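You operate a simulated robot arm through the tools that you are given. There is no shell and no other tool. Be economical: measure what you need, move in short steps, check, and stop when the job is done.

You run a simulated two-armed robot. Do the job below in one go: nothing can be reset, and whatever is moved stays where it is left.

JOB
Take the blank with the orange dot and leave it on the bench with the green edge. Fetch the white probe marked cools fifteen and set it on the silver blank marked stub. Fetch the blue probe marked cools five and set it on the white pad marked clean. Open the cabinet door one. The order is free. Set down upright: white probe marked cools fifteen, blue probe marked cools five.

The check looks at the end state, three seconds after you hand in, the way a careful person would. Anything else that was tipped, shoved, dropped, spilled or broken makes it a failure.

ROBOT AND FRAMES
Two 7-joint arms with fingered hands on one trunk, on a base that drives. Base frame: it is fixed to the floor where the robot stands at the start and does not move with it; the origin is under the middle of the robot, x ahead of it, y to its left, z up. Readings come in m, rad, newtons and seconds.
The left shoulder is at the start at [0.08, 0.198, 1.44], the right one opposite. With the tool pointing down near the work surface each hand reaches from about 0.1 to 0.72 m from the robot's upright axis, wherever it stands, measured 20 degrees to its own side. Places, roughly: bench with the green edge [0.7, -1.5, 0.8]; blank marked stub [-1.5, 4, 1]; blank with the orange dot (5x5x2 cm) [0.5, 0, 0.8]; blue probe marked cools five [-1.5, 1, 1]; cabinet door one [-4.3, 2.1, 0.4]; white pad marked clean (18x18 cm) [-1.58, -0.88, 0.9]; white probe marked cools fifteen [-1.5, 1, 1]. Payload 4 kg a hand.
The TCP of each hand is the grasp point between the finger pads, 0.026 m short of the fingertips. In the tool frame z runs along the fingers and y along their closing line. Largest opening 0.132 m; the body of the gripper starts 0.073 m behind the TCP. The gripper is a hand of 4 fingers: y runs from the thumb to the fingers, the wrist lies at [0, 0, -0.239] in the tool frame.
Orientation is told as [roll, pitch, yaw] about the base's x, y, z axes, in that order, counted from this pose: with the fingers straight down and closing along the base's y, the tool's x points along the base's -x, its y along +y and its z along -z.

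CONTROLS
- The arms move only by the tool move_arm. It takes "left_commands", "right_commands" or both (then of equal length, played together; a hand with none holds still); each is a list of rows, each a list of 2 entries, a list of its own where there are three numbers: the shift along the tool's x, y, z in units of 300 mm (1.0 is 300 mm), then the turn, a rotation vector about the tool's x, y, z in units of 45 degrees (1.0 is 45 degrees). In form: [[[x, y, z], [rx, ry, rz]], ...]. A call has 1 to 12 rows; each row is the pose to reach, as a shift and turn from the pose commanded when the call began, along the tool's axes at that moment. A call with a number of a shift or a turn outside -1 to 1 is refused whole. A row lasts 0.2 s, in which the tool goes at most 0.05 m and 0.15 rad; a call with a longer step from one row to the next is refused whole. A pose out of reach is approached as far as the arm can. The call stops where the force on the tool passes 40 N (or 10 N more than at its start, if that is more) or the arm is blocked; 0.2 s more then pass. In this call time passes only in rows, and 0.2 s behind the last. The reply holds the time, the measured pose of the TCP, the force on the tool along the base axes, the opening and the grip force, in the units named above and with some noise, with the torque about the TCP (base axes, N m) and any sound that the robot's microphone picked up, and new pictures: "show" is both (left out), scene, wrist or none (wrist: the cameras of the hands that moved).
- Cameras (640 x 400 px; columns grow to the right, rows downward): "scene" is now at [0.0893, -0.0113, 1.576]; the picture's right is [-0.21, -0.98, 0.00], its down [-0.89, 0.19, -0.41] and it looks along [0.40, -0.08, -0.91] (base axes); focal length 293 px, centre (320, 200). "left" rides on the left gripper at [-0.068, 0.002, -0.097] in its tool frame; the picture's right is [-0.03, -1.00, 0.00], its down [0.82, -0.02, -0.58] and it looks along [0.58, -0.01, 0.82] (tool axes); focal length 270 px, centre (320, 200). "right" rides on the right gripper at [0.068, 0.002, -0.097] in its tool frame; the picture's right is [-0.03, 1.00, 0.00], its down [-0.82, -0.02, -0.58] and it looks along [-0.58, -0.01, 0.82] (tool axes); focal length 270 px, centre (320, 200). There is no depth. A picture from a camera that has moved, and an enlarged one, comes with that camera's place and axes in the base frame and with its lens.
- move_column(by): slides the trunk up (or, below 0, down) by that many m; the arms and the scene camera ride with it, the base frame stays. It gives what a move gives, with no picture.
- steer(legs): drives the robot by 1 to 6 legs, each [ahead, left, turn to the left] in m, m and rad, along the robot's own axes; the way and the turn of a leg run together, so that a leg with both is an arc; at most 1.5 m and 3.142 rad a leg. The arms and the cameras ride along, it lands a little off, and it stops where it bumps. It gives what a move gives, and a new picture of the scene camera.
- finger_targets(finger1, finger2, finger3, thumb_bend, hand): sets how far each is bent, from 0 (flat) to 1 (curled in); at 0.3 the hand is open as for a grip, at 0.7 the pads meet at the TCP. One left out holds its place. A second passes; each finger stops where it meets its share of the squeeze, and holds until it gets a number again. It is the only way to open and close the hand. It gives what a move gives, with no picture; readings hold the bend of each and the force on the fingers (four entries, about 0 where the hand has none), thumb and palm.
- head_to(pan, tilt): turns the head with the scene camera to pan (to the left, within 1.501 rad either way) and tilt (down, from -0.506 to 1.204), counted from straight ahead of the robot. It gives what a move gives, and a new picture of the scene camera.
- enlarge(camera, box): a new picture of the part [left, top, right, bottom] of that camera's present view, enlarged. It takes no simulated time.
- finish_job(): hands the job in; it is judged then, once.

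Go step by step. Nothing tells you exact positions but the pictures and the camera data: compare them with the known pose of the tool, close in by small moves and look again before you grip or let go. The budget is 165 turns and 260 pictures, counting those below and the enlarged ones. Unless the task says otherwise, let go and move clear before handing in.

The tools are called after "Call:" as a command line: name --argument value ..., lists and objects as JSON in quotes. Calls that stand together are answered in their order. move_arm: Moves the arms, as the interface text tells. Its arguments: {"type":"object","properties":{"left_commands":{"type":"array"},"right_commands":{"type":"array"},"show":{"type":"string","enum":["both","scene","wrist","none"]}},"required":[]} The other tools are called the same way: move_column (by) slides the trunk up or down; finger_targets (finger1, finger2, finger3, thumb_bend, hand) moves the fingers one by one; steer (legs) drives the base; head_to (pan, tilt) turns the head that bears the scene camera; enlarge (camera, box) takes an enlarged picture of a part of a camera's view; finish_job () hands the job in.

At the start:

```text
t: 0.0
left_ee_pos: [0.2924, 0.1232, 0.995]
left_ee_rot: [-0.002, 0.0, 0.001]
left_ft_force: [0.6, -0.8, 0.6]
left_torque: [-0.02, 0.0, 0.0]
left_width: 0.1321
left_finger_force: 0.0
left_shape: jaw
left_bend: [0.3, 0.3, 0.3, 0.3]
left_finger forces: [0.0, 0.0, 0.0, 0.0, 0.0, 0.0]
right_ee_pos: [0.3541, -0.1558, 0.9736]
right_ee_rot: [0.001, -0.001, 0.0]
right_ft_force: [-0.6, 0.7, -0.4]
right_torque: [0.01, -0.01, 0.0]
right_width: 0.132
right_finger_force: 0.0
right_shape: jaw
right_bend: [0.3, 0.3, 0.3, 0.3]
right_finger forces: [0.0, 0.1, 0.1, 0.1, 0.0, 0.0]
trunk travel left (down, up): [-0.75, 0.09]
robot x, y, heading: [0.0012, -0.0036, -0.001]
head pan, tilt: [-0.206, 1.15]
```

scene: 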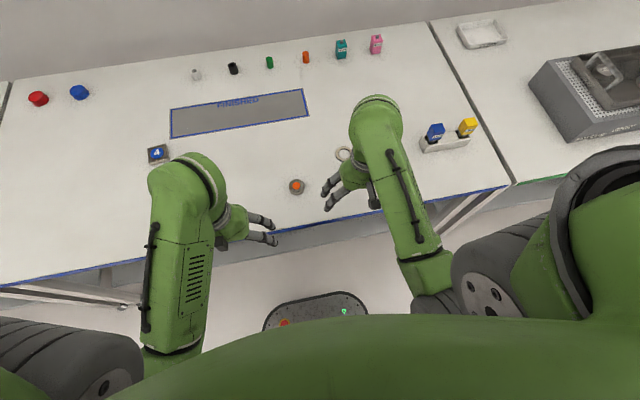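
right: 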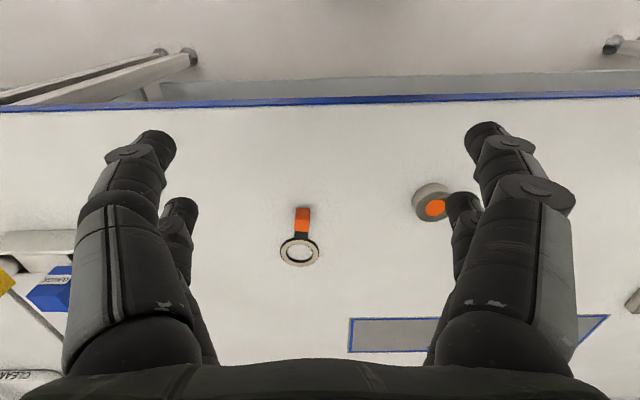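
left: 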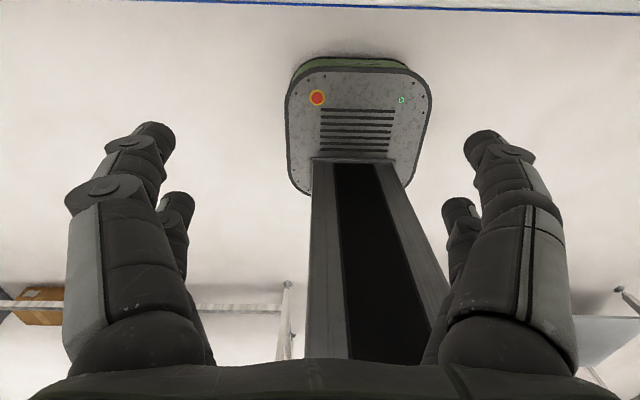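

The orange-dot blank is at about [0.477, -0.023] on the bench ahead (both cameras agree). I'll bring the right hand above it.

Call:
move_arm --right_commands '[[[-0.08, 0.088, 0.04], [0, 0, 0]], [[-0.16, 0.176, 0.08], [0, 0, 0]], [[-0.24, 0.264, 0.12], [0, 0, 0]], [[-0.32, 0.352, 0.16], [0, 0, 0]], [[-0.41, 0.44, 0.2], [0, 0, 0]]]' --show "both"

Call:
enlarge --camera "right" --box '[160, 100, 480, 300]'

```text
t: 1.2
left_ee_pos: [0.2938, 0.1226, 0.9934]
left_ee_rot: [-0.004, 0.003, 0.0]
left_ft_force: [-0.4, -0.1, 0.2]
left_torque: [0.0, 0.05, 0.04]
left_width: 0.132
left_finger_force: 0.0
left_shape: jaw
left_bend: [0.3, 0.3, 0.3, 0.3]
left_finger forces: [0.0, 0.1, 0.1, 0.0, 0.1, 0.0]
right_ee_pos: [0.4817, -0.0215, 0.9129]
right_ee_rot: [-0.003, 0.001, -0.001]
right_ft_force: [0.2, -0.6, -0.1]
right_torque: [-0.02, -0.01, -0.05]
right_width: 0.1319
right_finger_force: 0.0
right_shape: jaw
right_bend: [0.3, 0.3, 0.3, 0.3]
right_finger forces: [0.0, 0.0, 0.1, 0.0, 0.0, 0.1]
trunk travel left (down, up): [-0.75, 0.09]
robot x, y, heading: [-0.0005, -0.0007, -0.004]
head pan, tilt: [-0.206, 1.15]
camera scene: at [0.0919, -0.0099, 1.5759], right [-0.21, -0.98, 0.0], down [-0.89, 0.19, -0.41], along [0.4, -0.08, -0.91], focal length 293 px, centre (320, 200)
camera right: at [0.4126, -0.0194, 1.0104], right [0.03, 1.0, 0.0], down [0.82, -0.02, 0.58], along [0.58, -0.02, -0.82], focal length 270 px, centre (320, 200)
```

scene: 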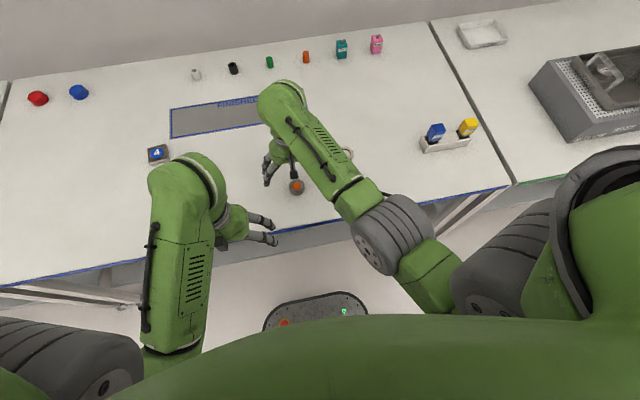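
right: 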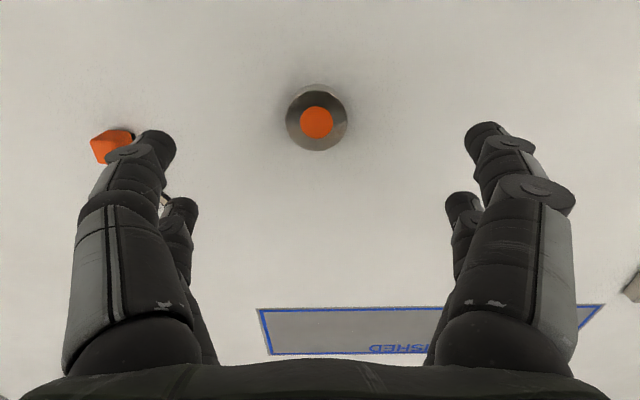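

```text
2.00 times, centred on (320, 200) of right
camera zoom: at [0.4126, -0.0194, 1.0104], right [0.03, 1.0, 0.0], down [0.82, -0.02, 0.58], along [0.58, -0.02, -0.82], focal length 541 px, centre (320, 200)
```

zoom: 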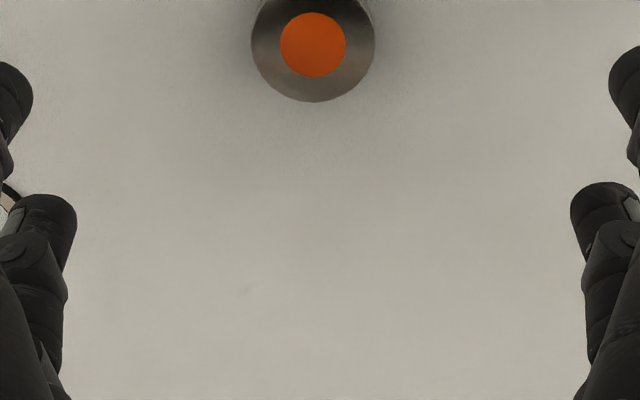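

The blank sits at [0.479, -0.024], almost directly under the TCP. I'll lower to just above the bench and check.

Call:
move_arm --right_commands '[[[0.0, -0.005, 0.1], [0, 0, 0]], [[0.0, -0.009, 0.2], [0, 0, 0]], [[0.005, -0.009, 0.275], [0, 0, 0]]]' --show "wrist"

```text
t: 2.0
left_ee_pos: [0.2926, 0.1226, 0.9949]
left_ee_rot: [0.0, 0.002, 0.001]
left_ft_force: [0.9, -0.2, -0.2]
left_torque: [0.01, 0.02, 0.0]
left_width: 0.1317
left_finger_force: 0.0
left_shape: jaw
left_bend: [0.3, 0.3, 0.3, 0.3]
left_finger forces: [0.0, 0.0, 0.0, 0.0, 0.0, 0.0]
right_ee_pos: [0.4765, -0.027, 0.8297]
right_ee_rot: [0.001, -0.002, -0.001]
right_ft_force: [0.1, 0.8, 0.4]
right_torque: [0.02, 0.01, 0.0]
right_width: 0.1318
right_finger_force: 0.1
right_shape: jaw
right_bend: [0.3, 0.3, 0.3, 0.3]
right_finger forces: [0.1, 0.0, 0.0, 0.0, 0.0, 0.1]
trunk travel left (down, up): [-0.75, 0.09]
robot x, y, heading: [-0.0022, 0.0003, 0.0]
head pan, tilt: [-0.206, 1.15]
camera right: at [0.4085, -0.0253, 0.928], right [0.03, 1.0, 0.0], down [0.82, -0.02, 0.58], along [0.58, -0.01, -0.82], focal length 270 px, centre (320, 200)
```

right: 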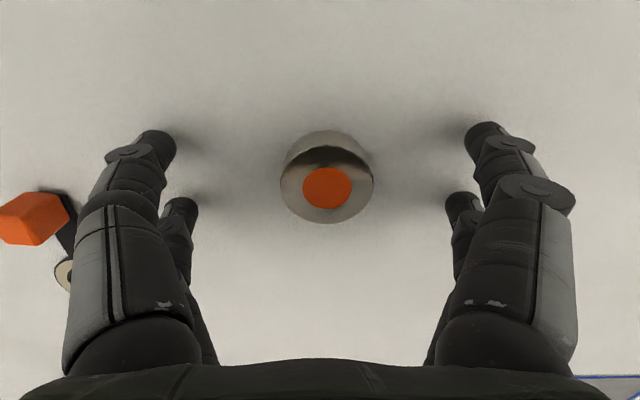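

The blank is centred between the fingers. I'll close on it.

Call:
finger_targets --hand "right" --finger1 0.7 --finger2 0.7 --finger3 0.7 --thumb_bend 0.7

Call:
move_arm --right_commands '[[[0, 0, -0.1], [0, 0, 0]], [[0, 0, -0.25], [0, 0, 0]], [[0, 0, -0.4], [0, 0, 0]]]' --show "wrist"

```text
t: 3.0
left_ee_pos: [0.2923, 0.1211, 0.9948]
left_ee_rot: [0.002, 0.0, 0.001]
left_ft_force: [0.1, 0.3, 0.4]
left_torque: [-0.02, -0.01, 0.02]
left_width: 0.1317
left_finger_force: 0.1
left_shape: jaw
left_bend: [0.3, 0.3, 0.3, 0.3]
left_finger forces: [0.0, 0.0, 0.1, 0.0, 0.0, 0.0]
right_ee_pos: [0.477, -0.0263, 0.8312]
right_ee_rot: [-0.001, 0.0, -0.001]
right_ft_force: [-0.3, -0.2, 1.6]
right_torque: [0.09, -0.06, 0.04]
right_width: 0.0238
right_finger_force: 13.8
right_shape: fingers
right_bend: [0.62, 0.61, 0.62, 0.66]
right_finger forces: [5.5, 10.3, 5.9, 0.1, 5.9, 0.1]
trunk travel left (down, up): [-0.75, 0.09]
robot x, y, heading: [0.0013, 0.0009, -0.001]
head pan, tilt: [-0.206, 1.15]
```

```text
t: 3.8
left_ee_pos: [0.2928, 0.1236, 0.9941]
left_ee_rot: [-0.001, 0.0, 0.0]
left_ft_force: [0.0, -0.5, 0.2]
left_torque: [0.0, 0.03, 0.02]
left_width: 0.1321
left_finger_force: 0.0
left_shape: jaw
left_bend: [0.3, 0.3, 0.3, 0.3]
left_finger forces: [0.0, 0.0, 0.0, 0.0, 0.0, 0.0]
right_ee_pos: [0.4756, -0.0272, 0.9516]
right_ee_rot: [-0.001, 0.001, -0.001]
right_ft_force: [0.2, 0.8, -1.7]
right_torque: [0.03, 0.03, 0.0]
right_width: 0.0234
right_finger_force: 12.7
right_shape: fingers
right_bend: [0.62, 0.61, 0.62, 0.66]
right_finger forces: [5.6, 7.5, 6.2, 0.0, 6.0, 0.0]
trunk travel left (down, up): [-0.75, 0.09]
robot x, y, heading: [0.0011, -0.0013, 0.0]
head pan, tilt: [-0.206, 1.15]
camera right: at [0.407, -0.0248, 1.0484], right [0.02, 1.0, 0.0], down [0.82, -0.02, 0.58], along [0.58, -0.02, -0.82], focal length 270 px, centre (320, 200)
```

right: 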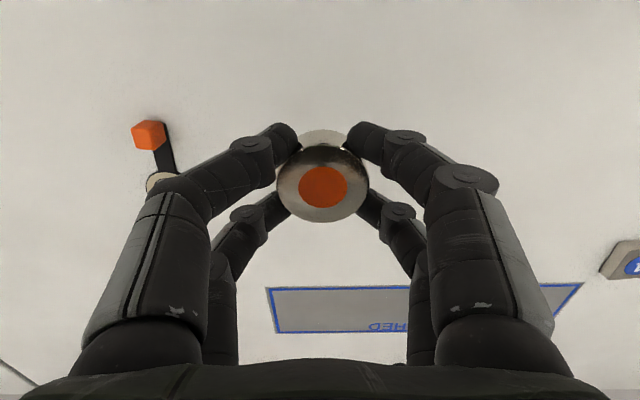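

The blank is held and lifted. I'll look to the right toward the green-edged bench, and then around the room.

Call:
head_to --pan -1.0 --tilt 0.7

Call:
head_to --pan -1.5 --tilt 0.3

Call:
head_to --pan 1.5 --tilt 0.3

```text
t: 4.9
left_ee_pos: [0.2924, 0.1228, 0.9939]
left_ee_rot: [-0.001, 0.001, 0.001]
left_ft_force: [-0.3, -0.6, 0.4]
left_torque: [0.01, -0.01, 0.0]
left_width: 0.1319
left_finger_force: 0.0
left_shape: jaw
left_bend: [0.3, 0.3, 0.3, 0.3]
left_finger forces: [0.0, 0.1, 0.1, 0.1, 0.0, 0.1]
right_ee_pos: [0.4765, -0.0277, 0.9517]
right_ee_rot: [0.0, 0.0, 0.0]
right_ft_force: [-0.4, 0.7, -3.1]
right_torque: [0.02, 0.0, 0.02]
right_width: 0.0234
right_finger_force: 12.5
right_shape: fingers
right_bend: [0.62, 0.61, 0.62, 0.66]
right_finger forces: [5.5, 7.5, 6.2, 0.1, 5.9, 0.1]
trunk travel left (down, up): [-0.75, 0.09]
robot x, y, heading: [0.001, 0.0031, 0.003]
head pan, tilt: [-1.0, 0.7]
camera scene: at [0.0772, -0.0704, 1.609], right [-0.84, -0.54, 0.0], down [-0.35, 0.54, -0.76], along [0.41, -0.64, -0.64], focal length 293 px, centre (320, 200)
```

scene: 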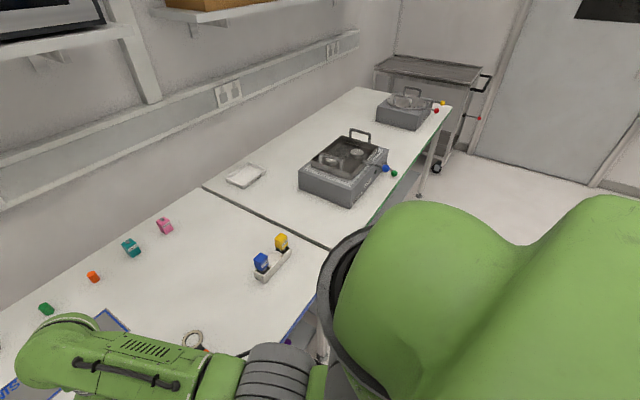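

```text
t: 5.9
left_ee_pos: [0.2923, 0.1234, 0.9939]
left_ee_rot: [0.0, 0.0, -0.001]
left_ft_force: [-0.3, 0.4, -1.2]
left_torque: [-0.02, -0.01, -0.02]
left_width: 0.132
left_finger_force: 0.1
left_shape: jaw
left_bend: [0.3, 0.3, 0.3, 0.3]
left_finger forces: [0.1, 0.1, 0.0, 0.1, 0.0, 0.1]
right_ee_pos: [0.4763, -0.0272, 0.9517]
right_ee_rot: [0.001, 0.001, -0.001]
right_ft_force: [-0.2, 0.3, -2.1]
right_torque: [0.0, 0.02, -0.01]
right_width: 0.0234
right_finger_force: 12.6
right_shape: fingers
right_bend: [0.62, 0.61, 0.62, 0.66]
right_finger forces: [5.5, 7.5, 6.2, 0.0, 6.0, 0.0]
trunk travel left (down, up): [-0.75, 0.09]
robot x, y, heading: [-0.0003, -0.003, 0.005]
head pan, tilt: [-1.499, 0.3]
camera scene: at [0.0382, -0.0922, 1.6451], right [-1.0, -0.07, 0.0], down [-0.02, 0.3, -0.96], along [0.07, -0.95, -0.3], focal length 293 px, centre (320, 200)
```

scene: 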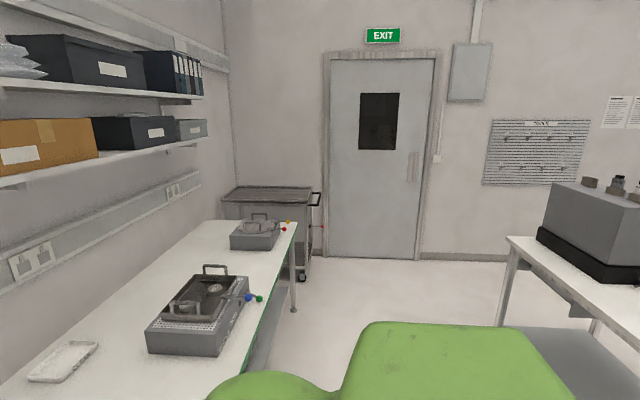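

```text
t: 8.5
left_ee_pos: [0.293, 0.1226, 0.9947]
left_ee_rot: [0.0, 0.0, -0.001]
left_ft_force: [0.4, -0.8, 0.0]
left_torque: [-0.01, 0.01, 0.04]
left_width: 0.132
left_finger_force: 0.0
left_shape: jaw
left_bend: [0.3, 0.3, 0.3, 0.3]
left_finger forces: [0.0, 0.1, 0.0, 0.0, 0.0, 0.1]
right_ee_pos: [0.4762, -0.0264, 0.9509]
right_ee_rot: [0.0, 0.0, 0.0]
right_ft_force: [0.1, -0.3, -1.8]
right_torque: [0.02, -0.01, 0.01]
right_width: 0.0235
right_finger_force: 13.1
right_shape: fingers
right_bend: [0.62, 0.61, 0.62, 0.66]
right_finger forces: [5.5, 7.5, 6.2, 0.1, 5.9, 0.0]
trunk travel left (down, up): [-0.75, 0.09]
robot x, y, heading: [-0.0017, -0.001, 0.003]
head pan, tilt: [1.499, 0.3]
camera scene: at [0.0381, 0.094, 1.6452], right [1.0, -0.07, 0.0], down [-0.02, -0.29, -0.96], along [0.07, 0.95, -0.3], focal length 293 px, centre (320, 200)
```

scene: 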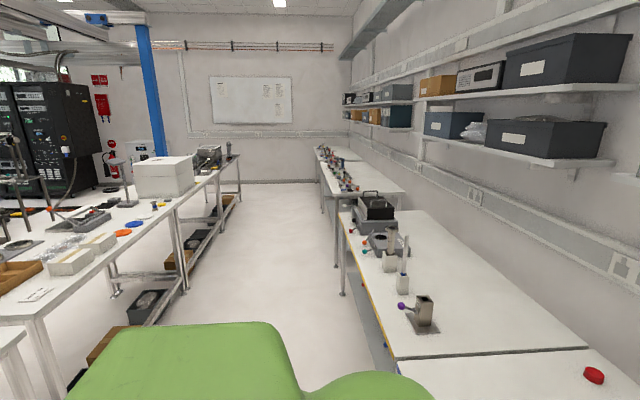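

The green-edged bench starts at about y = -0.67, with free space between its two machines around [0.55, -1.57]. I'll tuck the right hand in, then drive right along the bench.

Call:
move_arm --right_commands '[[[0.09, -0.09, -0.04], [0, 0, 0]], [[0.19, -0.19, -0.08], [0, 0, 0]], [[0.29, -0.29, -0.1], [0, 0, 0]], [[0.39, -0.38, -0.1], [0, 0, 0]], [[0.49, -0.48, -0.1], [0, 0, 0]], [[0.587, -0.577, -0.1], [0, 0, 0]]]' --show "none"

Call:
head_to --pan -0.9 --tilt 0.75

Call:
steer --legs '[[-0.12, 0, 0], [0, -1.35, 0]]'

```text
t: 9.9
left_ee_pos: [0.2931, 0.1225, 0.9948]
left_ee_rot: [0.0, -0.001, 0.0]
left_ft_force: [0.2, -1.6, 0.0]
left_torque: [0.0, -0.01, -0.04]
left_width: 0.132
left_finger_force: 0.1
left_shape: jaw
left_bend: [0.3, 0.3, 0.3, 0.3]
left_finger forces: [0.1, 0.0, 0.1, 0.1, 0.0, 0.1]
right_ee_pos: [0.299, -0.2018, 0.9815]
right_ee_rot: [-0.003, 0.0, 0.003]
right_ft_force: [-1.1, -0.3, -2.1]
right_torque: [-0.04, -0.04, 0.01]
right_width: 0.0228
right_finger_force: 13.3
right_shape: fingers
right_bend: [0.63, 0.61, 0.62, 0.66]
right_finger forces: [5.5, 7.7, 6.5, 0.0, 6.4, 0.1]
trunk travel left (down, up): [-0.75, 0.09]
robot x, y, heading: [-0.0023, -0.0015, -0.0]
head pan, tilt: [1.499, 0.3]
```

```text
t: 12.1
left_ee_pos: [0.2919, 0.1226, 0.9939]
left_ee_rot: [0.0, 0.0, 0.0]
left_ft_force: [0.1, -0.3, 0.2]
left_torque: [0.03, -0.02, 0.0]
left_width: 0.1319
left_finger_force: 0.0
left_shape: jaw
left_bend: [0.3, 0.3, 0.3, 0.3]
left_finger forces: [0.0, 0.0, 0.0, 0.0, 0.0, 0.0]
right_ee_pos: [0.3016, -0.2021, 0.9818]
right_ee_rot: [-0.002, 0.001, 0.0]
right_ft_force: [-0.4, 0.1, -2.5]
right_torque: [-0.03, 0.04, -0.03]
right_width: 0.0231
right_finger_force: 13.2
right_shape: fingers
right_bend: [0.63, 0.61, 0.62, 0.66]
right_finger forces: [5.5, 7.6, 6.4, 0.0, 6.4, 0.0]
trunk travel left (down, up): [-0.75, 0.09]
robot x, y, heading: [-0.0011, -0.0018, -0.003]
head pan, tilt: [-0.901, 0.75]
camera scene: at [0.0827, -0.0642, 1.6048], right [-0.78, -0.62, 0.0], down [-0.42, 0.53, -0.73], along [0.45, -0.57, -0.68], focal length 293 px, centre (320, 200)
```

scene: 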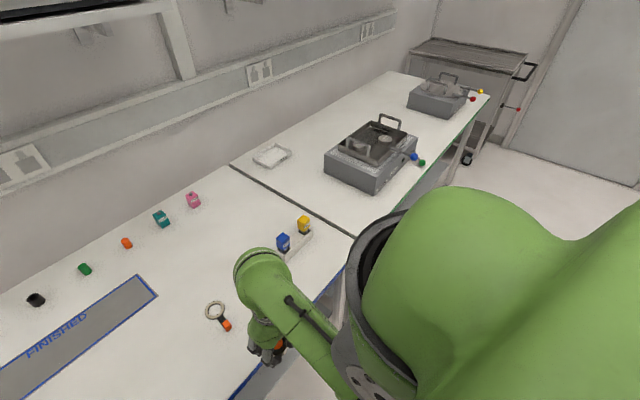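

```text
t: 19.7
left_ee_pos: [0.1638, -1.248, 0.9944]
left_ee_rot: [0.0, 0.0, -0.018]
left_ft_force: [0.0, -0.4, 0.3]
left_torque: [0.0, 0.0, -0.03]
left_width: 0.1318
left_finger_force: 0.1
left_shape: jaw
left_bend: [0.3, 0.3, 0.3, 0.3]
left_finger forces: [0.0, 0.1, 0.0, 0.0, 0.0, 0.0]
right_ee_pos: [0.1663, -1.5719, 0.9829]
right_ee_rot: [-0.001, -0.001, -0.017]
right_ft_force: [-0.1, -0.5, -2.3]
right_torque: [-0.01, 0.01, -0.02]
right_width: 0.023
right_finger_force: 12.9
right_shape: fingers
right_bend: [0.63, 0.61, 0.62, 0.66]
right_finger forces: [5.6, 7.7, 6.5, 0.1, 6.4, 0.1]
trunk travel left (down, up): [-0.75, 0.09]
robot x, y, heading: [-0.1308, -1.3611, -0.022]
head pan, tilt: [-0.901, 0.75]
camera scene: at [-0.0501, -1.4297, 1.6049], right [-0.8, -0.61, 0.0], down [-0.41, 0.54, -0.73], along [0.44, -0.58, -0.68], focal length 293 px, centre (320, 200)
```

scene: 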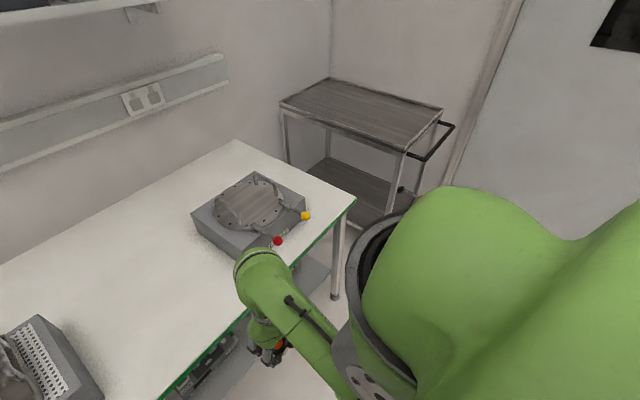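

The free stretch of the green bench is ahead. I'll look down at it before reaching.

Call:
head_to --pan -0.1 --tilt 0.85

```text
t: 20.8
left_ee_pos: [0.164, -1.2485, 0.9939]
left_ee_rot: [0.0, -0.001, -0.017]
left_ft_force: [-0.8, 0.1, 0.8]
left_torque: [0.0, 0.0, 0.0]
left_width: 0.1319
left_finger_force: 0.1
left_shape: jaw
left_bend: [0.3, 0.3, 0.3, 0.3]
left_finger forces: [0.0, 0.1, 0.0, 0.1, 0.0, 0.0]
right_ee_pos: [0.1657, -1.5723, 0.9821]
right_ee_rot: [-0.001, 0.001, -0.018]
right_ft_force: [0.8, -0.2, -3.6]
right_torque: [0.01, 0.0, -0.01]
right_width: 0.0228
right_finger_force: 13.2
right_shape: fingers
right_bend: [0.63, 0.61, 0.62, 0.66]
right_finger forces: [5.5, 7.8, 6.5, 0.1, 6.6, 0.0]
trunk travel left (down, up): [-0.75, 0.09]
robot x, y, heading: [-0.1321, -1.3637, -0.024]
head pan, tilt: [-0.099, 0.85]
camera scene: at [-0.0228, -1.3739, 1.5968], right [-0.12, -0.99, 0.0], down [-0.75, 0.09, -0.66], along [0.66, -0.08, -0.75], focal length 293 px, centre (320, 200)
```

scene: 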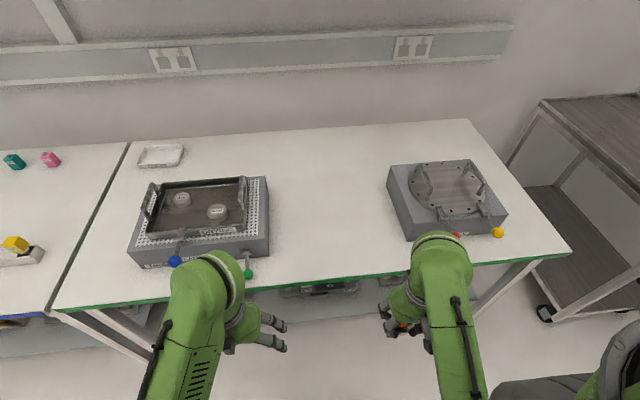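

The gap between the machines at about [0.47, -1.5] is clear. I'll reach over it with the right hand.

Call:
move_arm --right_commands '[[[-0.15, 0.034, 0], [0, 0, 0]], [[-0.3, 0.068, 0], [0, 0, 0]], [[-0.45, 0.1, 0], [0, 0, 0]], [[-0.6, 0.14, 0], [0, 0, 0]], [[-0.75, 0.17, 0], [0, 0, 0]], [[-0.88, 0.2, 0], [0, 0, 0]], [[-1.0, 0.24, 0.02], [0, 0, 0]], [[-1.0, 0.24, 0.15], [0, 0, 0]], [[-1.0, 0.24, 0.3], [0, 0, 0]]]' --show "both"

```text
t: 22.8
left_ee_pos: [0.1638, -1.2488, 0.9947]
left_ee_rot: [0.0, 0.0, -0.019]
left_ft_force: [0.2, -1.0, -0.1]
left_torque: [0.03, 0.02, -0.01]
left_width: 0.1319
left_finger_force: 0.1
left_shape: jaw
left_bend: [0.3, 0.3, 0.3, 0.3]
left_finger forces: [0.0, 0.0, 0.0, 0.0, 0.0, 0.1]
right_ee_pos: [0.4679, -1.5057, 0.8904]
right_ee_rot: [0.0, -0.002, -0.02]
right_ft_force: [1.2, -0.3, -1.8]
right_torque: [0.02, 0.02, 0.01]
right_width: 0.0222
right_finger_force: 14.0
right_shape: fingers
right_bend: [0.63, 0.61, 0.62, 0.67]
right_finger forces: [6.0, 8.1, 6.9, 0.0, 6.8, 0.0]
trunk travel left (down, up): [-0.75, 0.09]
robot x, y, heading: [-0.1317, -1.367, -0.015]
head pan, tilt: [-0.099, 0.85]
camera scene: at [-0.0223, -1.3746, 1.5969], right [-0.12, -0.99, 0.0], down [-0.75, 0.09, -0.66], along [0.66, -0.08, -0.75], focal length 293 px, centre (320, 200)
camera right: at [0.3996, -1.5016, 0.9874], right [0.04, 1.0, 0.0], down [0.81, -0.04, 0.58], along [0.58, -0.03, -0.82], focal length 270 px, centre (320, 200)
```

scene: 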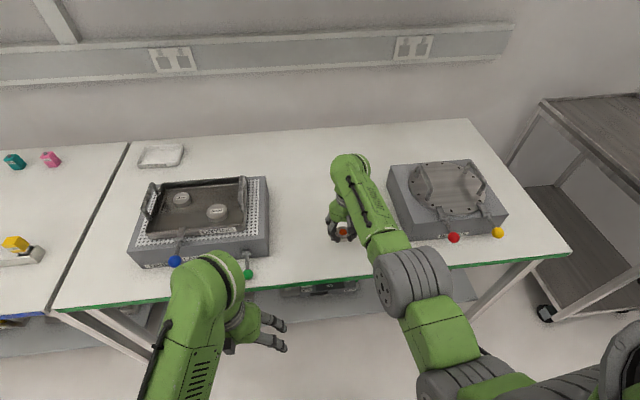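
right: 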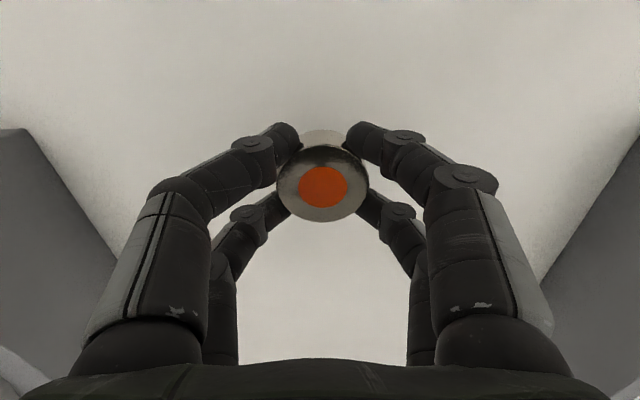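

Clear below. I'll lower to the height where I picked it (0.831) and release.

Call:
move_arm --right_commands '[[[0, 0, 0.1], [0, 0, 0]], [[0, 0, 0.17], [0, 0, 0]], [[0, 0, 0.198], [0, 0, 0]]]' --show "none"

Call:
finger_targets --hand "right" --finger1 0.3 --finger2 0.3 --finger3 0.3 --thumb_bend 0.3

Call:
move_arm --right_commands '[[[0, 0, -0.12], [0, 0, 0]], [[0, 0, -0.28], [0, 0, 0]], [[0, 0, -0.44], [0, 0, 0]]]' --show "wrist"

```text
t: 23.6
left_ee_pos: [0.164, -1.2474, 0.9941]
left_ee_rot: [0.001, -0.001, -0.019]
left_ft_force: [0.0, 0.8, 0.1]
left_torque: [-0.02, 0.05, -0.02]
left_width: 0.1317
left_finger_force: 0.1
left_shape: jaw
left_bend: [0.3, 0.3, 0.3, 0.3]
left_finger forces: [0.1, 0.1, 0.1, 0.0, 0.1, 0.1]
right_ee_pos: [0.4681, -1.5041, 0.8326]
right_ee_rot: [0.0, -0.001, -0.016]
right_ft_force: [0.2, 0.2, -1.7]
right_torque: [-0.03, 0.02, 0.01]
right_width: 0.022
right_finger_force: 13.6
right_shape: fingers
right_bend: [0.63, 0.61, 0.62, 0.67]
right_finger forces: [6.1, 8.1, 6.9, 0.1, 6.6, 0.1]
trunk travel left (down, up): [-0.75, 0.09]
robot x, y, heading: [-0.1317, -1.3686, -0.018]
head pan, tilt: [-0.099, 0.85]
```

```text
t: 24.6
left_ee_pos: [0.1632, -1.2475, 0.9953]
left_ee_rot: [-0.002, 0.0, -0.018]
left_ft_force: [0.3, -0.2, 0.4]
left_torque: [-0.01, 0.04, 0.02]
left_width: 0.1318
left_finger_force: 0.1
left_shape: jaw
left_bend: [0.3, 0.3, 0.3, 0.3]
left_finger forces: [0.0, 0.0, 0.1, 0.0, 0.0, 0.0]
right_ee_pos: [0.4677, -1.5052, 0.8339]
right_ee_rot: [0.0, -0.002, -0.017]
right_ft_force: [0.5, 0.3, 0.0]
right_torque: [-0.01, -0.02, 0.04]
right_width: 0.1324
right_finger_force: 0.1
right_shape: fingers
right_bend: [0.3, 0.3, 0.3, 0.3]
right_finger forces: [0.1, 0.1, 0.0, 0.1, 0.1, 0.0]
trunk travel left (down, up): [-0.75, 0.09]
robot x, y, heading: [-0.1312, -1.3697, -0.017]
head pan, tilt: [-0.099, 0.85]
```

```text
t: 25.4
left_ee_pos: [0.1639, -1.2485, 0.9951]
left_ee_rot: [-0.001, 0.002, -0.016]
left_ft_force: [-0.5, -0.2, -0.6]
left_torque: [0.0, 0.02, 0.02]
left_width: 0.1319
left_finger_force: 0.1
left_shape: jaw
left_bend: [0.3, 0.3, 0.3, 0.3]
left_finger forces: [0.1, 0.0, 0.1, 0.0, 0.0, 0.0]
right_ee_pos: [0.4654, -1.5058, 0.9635]
right_ee_rot: [0.001, 0.001, -0.017]
right_ft_force: [0.0, 0.3, -0.1]
right_torque: [0.0, 0.0, 0.01]
right_width: 0.1324
right_finger_force: 0.2
right_shape: fingers
right_bend: [0.3, 0.3, 0.3, 0.3]
right_finger forces: [0.0, 0.0, 0.0, 0.0, 0.0, 0.0]
trunk travel left (down, up): [-0.75, 0.09]
robot x, y, heading: [-0.1322, -1.3633, -0.019]
head pan, tilt: [-0.099, 0.85]
camera right: at [0.3973, -1.503, 1.0601], right [0.04, 1.0, 0.0], down [0.82, -0.04, 0.58], along [0.58, -0.03, -0.82], focal length 270 px, centre (320, 200)
```

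right: 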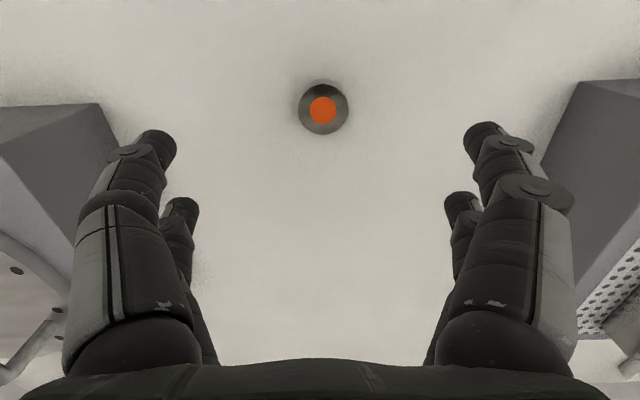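

The blank stands on the green bench. I'll retract the hand, back into the middle of the aisle and turn around to view the other bench.

Call:
move_arm --right_commands '[[[0.12, 0, -0.05], [0, 0, 0]], [[0.27, 0, -0.05], [0, 0, 0]], [[0.42, 0, -0.05], [0, 0, 0]], [[0.57, 0, -0.05], [0, 0, 0]], [[0.72, -0.05, -0.05], [0, 0, 0]], [[0.87, -0.1, -0.05], [0, 0, 0]], [[1.0, -0.15, -0.05], [0, 0, 0]]]' --show "none"

Call:
steer --legs '[[-0.22, 0.4, 0]]'

Call:
head_to --pan 0 --tilt 0.5

Call:
steer --legs '[[0, 0, 1.58], [0, 0, 1.58]]'

```text
t: 27.0
left_ee_pos: [0.1622, -1.2476, 0.994]
left_ee_rot: [0.0, -0.003, -0.017]
left_ft_force: [0.6, -0.1, -0.2]
left_torque: [-0.04, -0.02, 0.02]
left_width: 0.1318
left_finger_force: 0.2
left_shape: jaw
left_bend: [0.3, 0.3, 0.3, 0.3]
left_finger forces: [0.1, 0.1, 0.0, 0.1, 0.1, 0.0]
right_ee_pos: [0.1628, -1.5443, 0.9801]
right_ee_rot: [-0.003, -0.001, -0.018]
right_ft_force: [0.4, 0.5, -0.3]
right_torque: [0.06, -0.02, 0.01]
right_width: 0.1324
right_finger_force: 0.0
right_shape: fingers
right_bend: [0.3, 0.3, 0.3, 0.3]
right_finger forces: [0.1, 0.0, 0.1, 0.0, 0.0, 0.0]
trunk travel left (down, up): [-0.75, 0.09]
robot x, y, heading: [-0.1291, -1.3612, -0.017]
head pan, tilt: [-0.099, 0.85]
```

```text
t: 29.8
left_ee_pos: [-0.0515, -0.8521, 0.9942]
left_ee_rot: [0.002, -0.002, -0.014]
left_ft_force: [-0.3, 0.7, 0.0]
left_torque: [-0.02, 0.0, 0.01]
left_width: 0.1319
left_finger_force: 0.0
left_shape: jaw
left_bend: [0.3, 0.3, 0.3, 0.3]
left_finger forces: [0.1, 0.1, 0.1, 0.0, 0.0, 0.1]
right_ee_pos: [-0.0499, -1.1487, 0.9794]
right_ee_rot: [0.001, 0.0, -0.016]
right_ft_force: [0.5, -0.1, 0.6]
right_torque: [-0.01, 0.04, -0.02]
right_width: 0.1328
right_finger_force: 0.1
right_shape: fingers
right_bend: [0.3, 0.3, 0.3, 0.3]
right_finger forces: [0.0, 0.0, 0.0, 0.0, 0.1, 0.1]
trunk travel left (down, up): [-0.75, 0.09]
robot x, y, heading: [-0.3465, -0.9675, -0.014]
head pan, tilt: [-0.099, 0.85]
camera scene: at [-0.2376, -0.9795, 1.5967], right [-0.11, -0.99, 0.0], down [-0.75, 0.09, -0.66], along [0.66, -0.07, -0.75], focal length 293 px, centre (320, 200)
```

scene: 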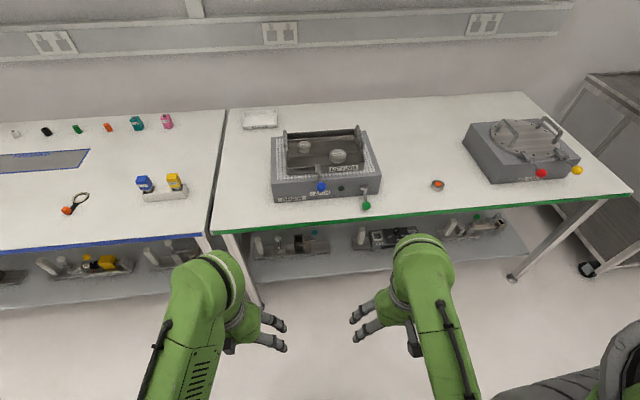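

```text
t: 30.6
left_ee_pos: [-0.0542, -0.85, 0.9948]
left_ee_rot: [-0.001, 0.0, -0.014]
left_ft_force: [0.2, 0.0, -0.3]
left_torque: [0.0, 0.01, 0.0]
left_width: 0.1323
left_finger_force: 0.1
left_shape: jaw
left_bend: [0.3, 0.3, 0.3, 0.3]
left_finger forces: [0.0, 0.1, 0.0, 0.0, 0.1, 0.0]
right_ee_pos: [-0.0506, -1.1474, 0.9796]
right_ee_rot: [-0.003, -0.001, -0.014]
right_ft_force: [0.3, -0.1, -0.1]
right_torque: [0.03, 0.01, 0.01]
right_width: 0.1326
right_finger_force: 0.1
right_shape: fingers
right_bend: [0.3, 0.3, 0.3, 0.3]
right_finger forces: [0.1, 0.0, 0.1, 0.1, 0.0, 0.0]
trunk travel left (down, up): [-0.75, 0.09]
robot x, y, heading: [-0.3479, -0.9695, -0.015]
head pan, tilt: [0.0, 0.499]
camera scene: at [-0.226, -0.9688, 1.6268], right [-0.01, -1.0, 0.0], down [-0.48, 0.01, -0.88], along [0.88, -0.01, -0.48], focal length 293 px, centre (320, 200)
```

scene: 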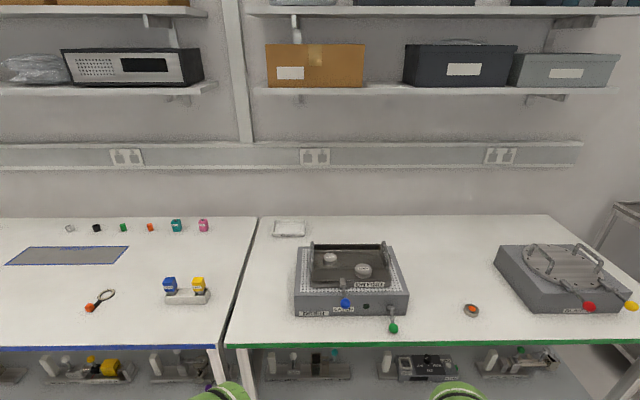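

```text
t: 38.7
left_ee_pos: [-0.6367, -1.0998, 0.9957]
left_ee_rot: [0.0, 0.0, -3.109]
left_ft_force: [-0.2, 0.4, -0.3]
left_torque: [0.0, -0.01, -0.01]
left_width: 0.1317
left_finger_force: 0.0
left_shape: jaw
left_bend: [0.3, 0.3, 0.3, 0.3]
left_finger forces: [0.0, 0.1, 0.1, 0.0, 0.0, 0.0]
right_ee_pos: [-0.653, -0.8041, 0.9798]
right_ee_rot: [-0.001, -0.001, -3.111]
right_ft_force: [-0.5, -0.2, -0.1]
right_torque: [0.04, 0.0, 0.04]
right_width: 0.1327
right_finger_force: 0.1
right_shape: fingers
right_bend: [0.3, 0.3, 0.3, 0.3]
right_finger forces: [0.1, 0.0, 0.0, 0.0, 0.0, 0.0]
trunk travel left (down, up): [-0.75, 0.09]
robot x, y, heading: [-0.3454, -0.9682, -3.112]
head pan, tilt: [0.0, 0.499]
camera scene: at [-0.4675, -0.9715, 1.6268], right [-0.03, 1.0, 0.0], down [0.48, 0.01, -0.88], along [-0.88, -0.03, -0.48], focal length 293 px, centre (320, 200)
```

scene: 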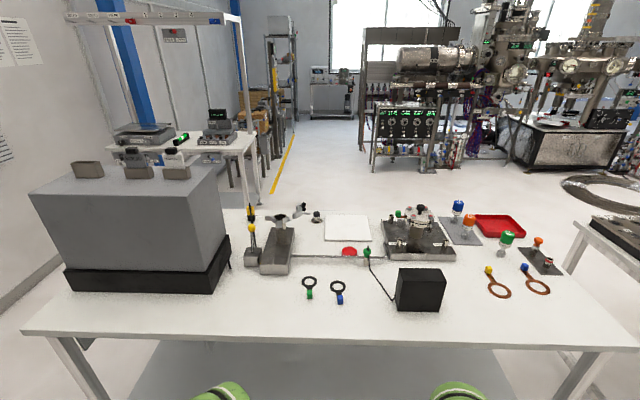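

The white "clean" pad lies on this bench near its far side (~[-1.55, -0.88]). Next I'll drive along the aisle toward y≈1 to find the probes.

Call:
steer --legs '[[0, -1.5, 0], [0, -0.45, 0]]'

Call:
enlarge --camera "scene" --box '[160, 100, 480, 300]'

```text
t: 48.4
left_ee_pos: [-0.6698, 0.8415, 0.9949]
left_ee_rot: [-0.002, 0.0, -3.129]
left_ft_force: [0.1, 0.3, 0.3]
left_torque: [0.0, 0.02, 0.02]
left_width: 0.1317
left_finger_force: 0.0
left_shape: jaw
left_bend: [0.3, 0.3, 0.3, 0.3]
left_finger forces: [0.0, 0.0, 0.0, 0.0, 0.0, 0.0]
right_ee_pos: [-0.6805, 1.1369, 0.9799]
right_ee_rot: [-0.002, -0.001, -3.131]
right_ft_force: [0.2, 0.0, 0.1]
right_torque: [0.01, -0.03, 0.03]
right_width: 0.1323
right_finger_force: 0.0
right_shape: fingers
right_bend: [0.3, 0.3, 0.3, 0.3]
right_finger forces: [0.0, 0.0, 0.0, 0.0, 0.0, 0.1]
trunk travel left (down, up): [-0.75, 0.09]
robot x, y, heading: [-0.3793, 0.9688, -3.132]
head pan, tilt: [0.0, 0.499]
camera scene: at [-0.4997, 0.9657, 1.6268], right [-0.01, 1.0, 0.0], down [0.48, 0.01, -0.88], along [-0.88, -0.01, -0.48], focal length 293 px, centre (320, 200)
```

scene: 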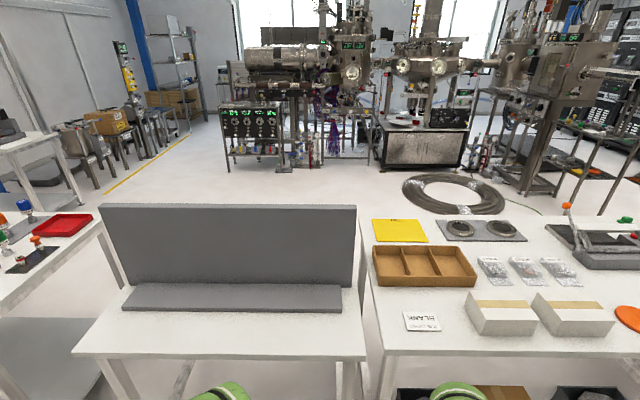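

```text
2.00 times, centred on (320, 200) of scene
camera zoom: at [-0.4997, 0.9657, 1.6268], right [-0.01, 1.0, 0.0], down [0.48, 0.01, -0.88], along [-0.88, -0.01, -0.48], focal length 585 px, centre (320, 200)
```

zoom: 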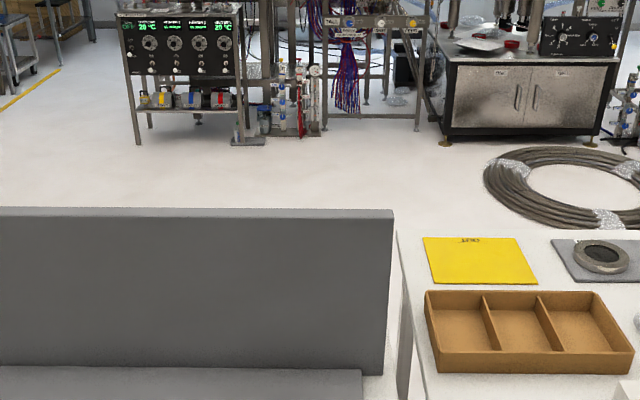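

A grey panel blocks this side: the probes must be mounted on its far side, so I need to get around the bench row. I'll look both ways for a passage.

Call:
head_to --pan -1.3 --tilt 0.25

Call:
head_to --pan -0.6 --tilt 0.25

Call:
head_to --pan 1.0 --tilt 0.25

```text
t: 49.9
left_ee_pos: [-0.6704, 0.8425, 0.9951]
left_ee_rot: [-0.001, -0.002, -3.13]
left_ft_force: [-1.2, -0.7, 0.2]
left_torque: [-0.02, -0.03, 0.03]
left_width: 0.1316
left_finger_force: 0.0
left_shape: jaw
left_bend: [0.3, 0.3, 0.3, 0.3]
left_finger forces: [0.1, 0.0, 0.0, 0.1, 0.1, 0.0]
right_ee_pos: [-0.6813, 1.14, 0.9802]
right_ee_rot: [0.001, -0.001, -3.13]
right_ft_force: [0.6, -0.4, 0.8]
right_torque: [-0.01, -0.01, 0.01]
right_width: 0.1328
right_finger_force: 0.1
right_shape: fingers
right_bend: [0.3, 0.3, 0.3, 0.3]
right_finger forces: [0.1, 0.1, 0.0, 0.1, 0.0, 0.0]
trunk travel left (down, up): [-0.75, 0.09]
robot x, y, heading: [-0.3784, 0.9722, -3.135]
head pan, tilt: [-1.3, 0.25]
camera scene: at [-0.4348, 1.0594, 1.6499], right [0.96, 0.28, 0.0], down [0.07, -0.24, -0.97], along [-0.27, 0.93, -0.25], focal length 293 px, centre (320, 200)
```

scene: 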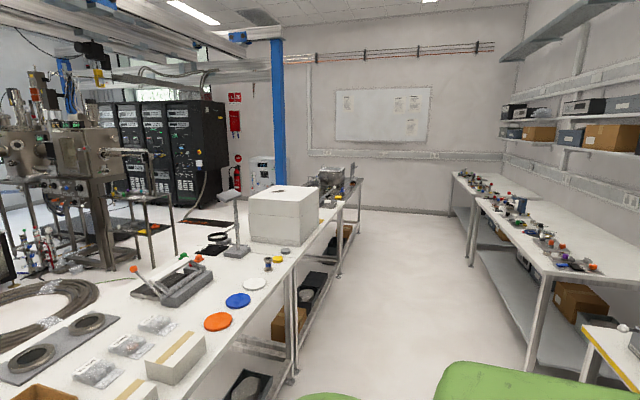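

```text
t: 51.0
left_ee_pos: [-0.6718, 0.8429, 0.9939]
left_ee_rot: [0.001, -0.002, -3.128]
left_ft_force: [0.2, 1.0, 0.2]
left_torque: [0.0, -0.01, 0.02]
left_width: 0.1322
left_finger_force: 0.0
left_shape: jaw
left_bend: [0.3, 0.3, 0.3, 0.3]
left_finger forces: [0.0, 0.1, 0.0, 0.0, 0.0, 0.1]
right_ee_pos: [-0.6814, 1.1401, 0.9804]
right_ee_rot: [0.0, 0.0, -3.13]
right_ft_force: [1.3, 0.7, -0.8]
right_torque: [-0.03, 0.0, -0.03]
right_width: 0.1327
right_finger_force: 0.0
right_shape: fingers
right_bend: [0.3, 0.3, 0.3, 0.3]
right_finger forces: [0.1, 0.1, 0.0, 0.1, 0.0, 0.0]
trunk travel left (down, up): [-0.75, 0.09]
robot x, y, heading: [-0.3809, 0.9695, -3.129]
head pan, tilt: [-0.6, 0.25]
camera scene: at [-0.4862, 1.0212, 1.65], right [0.56, 0.83, 0.0], down [0.21, -0.14, -0.97], along [-0.81, 0.54, -0.25], focal length 293 px, centre (320, 200)
```

scene: 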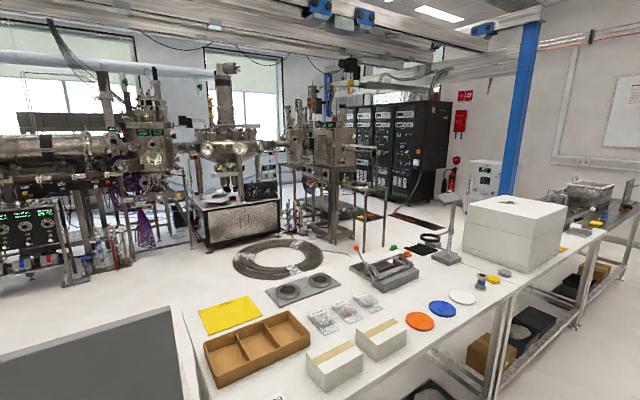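

```text
t: 52.6
left_ee_pos: [-0.6714, 0.8422, 0.9941]
left_ee_rot: [0.0, 0.001, -3.131]
left_ft_force: [0.6, -1.2, 0.6]
left_torque: [0.04, 0.0, -0.01]
left_width: 0.1316
left_finger_force: 0.1
left_shape: jaw
left_bend: [0.3, 0.3, 0.3, 0.3]
left_finger forces: [0.0, 0.0, 0.1, 0.0, 0.0, 0.0]
right_ee_pos: [-0.6811, 1.1405, 0.9791]
right_ee_rot: [-0.001, 0.002, -3.13]
right_ft_force: [-0.1, 0.3, 0.3]
right_torque: [-0.02, 0.02, -0.03]
right_width: 0.1326
right_finger_force: 0.0
right_shape: fingers
right_bend: [0.3, 0.3, 0.3, 0.3]
right_finger forces: [0.1, 0.0, 0.0, 0.0, 0.1, 0.0]
trunk travel left (down, up): [-0.75, 0.09]
robot x, y, heading: [-0.3778, 0.965, -3.133]
head pan, tilt: [1.0, 0.25]
camera scene: at [-0.4583, 0.8902, 1.6499], right [-0.85, 0.53, 0.0], down [0.13, 0.21, -0.97], along [-0.51, -0.82, -0.25], focal length 293 px, centre (320, 200)
```

scene: 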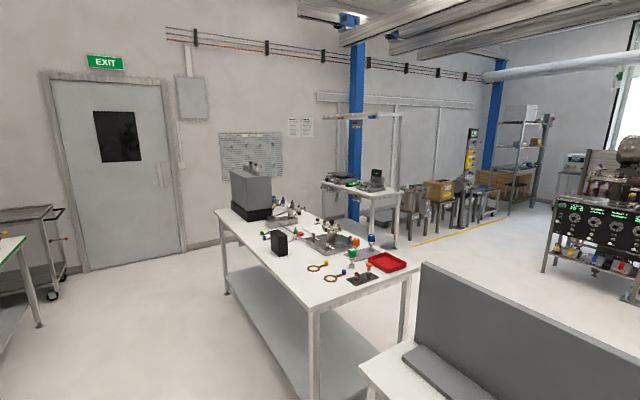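

There's a roughly 1 m wide passage past the near end of the bench row (y < -1.83), with a small table starting at x ≈ -2.75. I'll drive down the aisle there and turn to face +x.

Call:
steer --legs '[[0, 1.5, 0], [0, 1.5, 0], [0, 0.45, 0]]'

Call:
steer --legs '[[0, 0, 1.56], [0, 0, 1.56]]'

Call:
head_to --pan 1.5 --tilt 0.4

```text
t: 69.5
left_ee_pos: [-0.6565, -2.6108, 0.9939]
left_ee_rot: [0.002, 0.001, -3.141]
left_ft_force: [0.3, 0.3, -0.6]
left_torque: [0.01, 0.0, 0.04]
left_width: 0.1317
left_finger_force: 0.0
left_shape: jaw
left_bend: [0.3, 0.3, 0.3, 0.3]
left_finger forces: [0.1, 0.0, 0.0, 0.0, 0.0, 0.0]
right_ee_pos: [-0.6646, -2.3152, 0.9797]
right_ee_rot: [0.002, 0.0, -3.14]
right_ft_force: [0.0, -0.1, -0.6]
right_torque: [0.0, 0.0, 0.0]
right_width: 0.1328
right_finger_force: 0.1
right_shape: fingers
right_bend: [0.3, 0.3, 0.3, 0.3]
right_finger forces: [0.1, 0.0, 0.0, 0.1, 0.1, 0.1]
trunk travel left (down, up): [-0.75, 0.09]
robot x, y, heading: [-0.3674, -2.4898, -3.143]
head pan, tilt: [1.0, 0.25]
camera scene: at [-0.4435, -2.5655, 1.6501], right [-0.84, 0.54, 0.0], down [0.13, 0.21, -0.97], along [-0.52, -0.82, -0.25], focal length 293 px, centre (320, 200)
```

scene: 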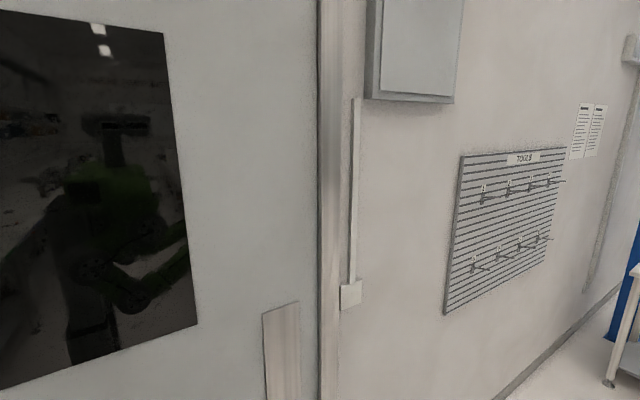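

```text
t: 77.4
left_ee_pos: [-0.0657, -2.3831, 0.9951]
left_ee_rot: [0.0, 0.001, -0.046]
left_ft_force: [0.9, -0.4, 0.0]
left_torque: [0.0, 0.01, 0.03]
left_width: 0.1318
left_finger_force: 0.1
left_shape: jaw
left_bend: [0.3, 0.3, 0.3, 0.3]
left_finger forces: [0.1, 0.0, 0.0, 0.0, 0.1, 0.0]
right_ee_pos: [-0.073, -2.6782, 0.9796]
right_ee_rot: [0.0, -0.001, -0.048]
right_ft_force: [0.7, 0.4, -0.6]
right_torque: [-0.04, 0.02, -0.02]
right_width: 0.1327
right_finger_force: 0.2
right_shape: fingers
right_bend: [0.3, 0.3, 0.3, 0.3]
right_finger forces: [0.0, 0.0, 0.1, 0.0, 0.0, 0.0]
trunk travel left (down, up): [-0.75, 0.09]
robot x, y, heading: [-0.3604, -2.4905, -0.048]
head pan, tilt: [1.0, 0.25]
camera scene: at [-0.2789, -2.415, 1.65], right [0.81, -0.58, 0.0], down [-0.14, -0.2, -0.97], along [0.56, 0.79, -0.25], focal length 293 px, centre (320, 200)
```

scene: 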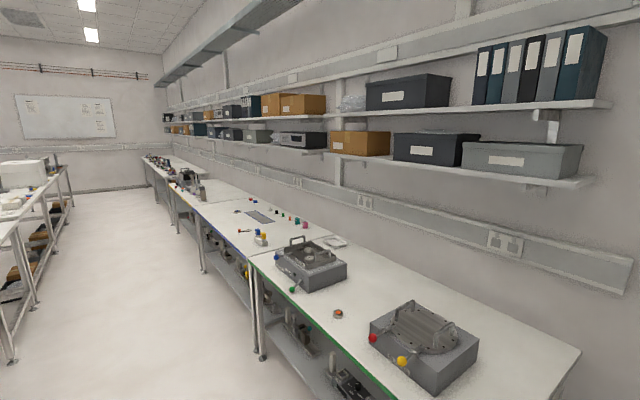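

```text
t: 78.3
left_ee_pos: [-0.0658, -2.3813, 0.9947]
left_ee_rot: [0.0, 0.001, -0.047]
left_ft_force: [0.1, 0.3, -1.1]
left_torque: [0.01, -0.01, -0.01]
left_width: 0.1319
left_finger_force: 0.0
left_shape: jaw
left_bend: [0.3, 0.3, 0.3, 0.3]
left_finger forces: [0.0, 0.1, 0.0, 0.0, 0.0, 0.1]
right_ee_pos: [-0.0734, -2.6783, 0.98]
right_ee_rot: [0.002, 0.0, -0.047]
right_ft_force: [-0.2, -0.1, 0.3]
right_torque: [-0.04, 0.01, 0.0]
right_width: 0.1324
right_finger_force: 0.0
right_shape: fingers
right_bend: [0.3, 0.3, 0.3, 0.3]
right_finger forces: [0.1, 0.1, 0.0, 0.0, 0.1, 0.0]
trunk travel left (down, up): [-0.75, 0.09]
robot x, y, heading: [-0.3633, -2.4889, -0.042]
head pan, tilt: [1.499, 0.4]
camera scene: at [-0.322, -2.399, 1.636], right [0.99, -0.12, 0.0], down [-0.05, -0.39, -0.92], along [0.11, 0.91, -0.39], focal length 293 px, centre (320, 200)
```

scene: 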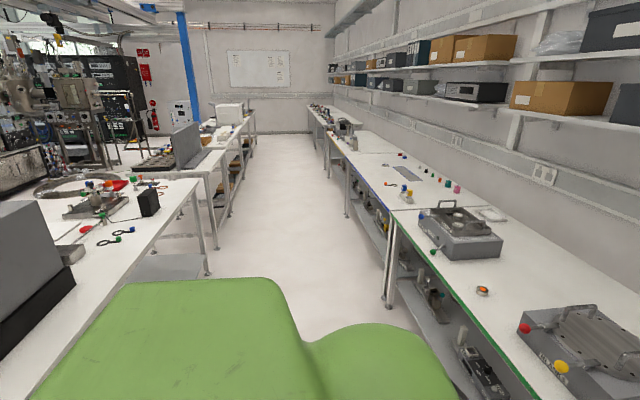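

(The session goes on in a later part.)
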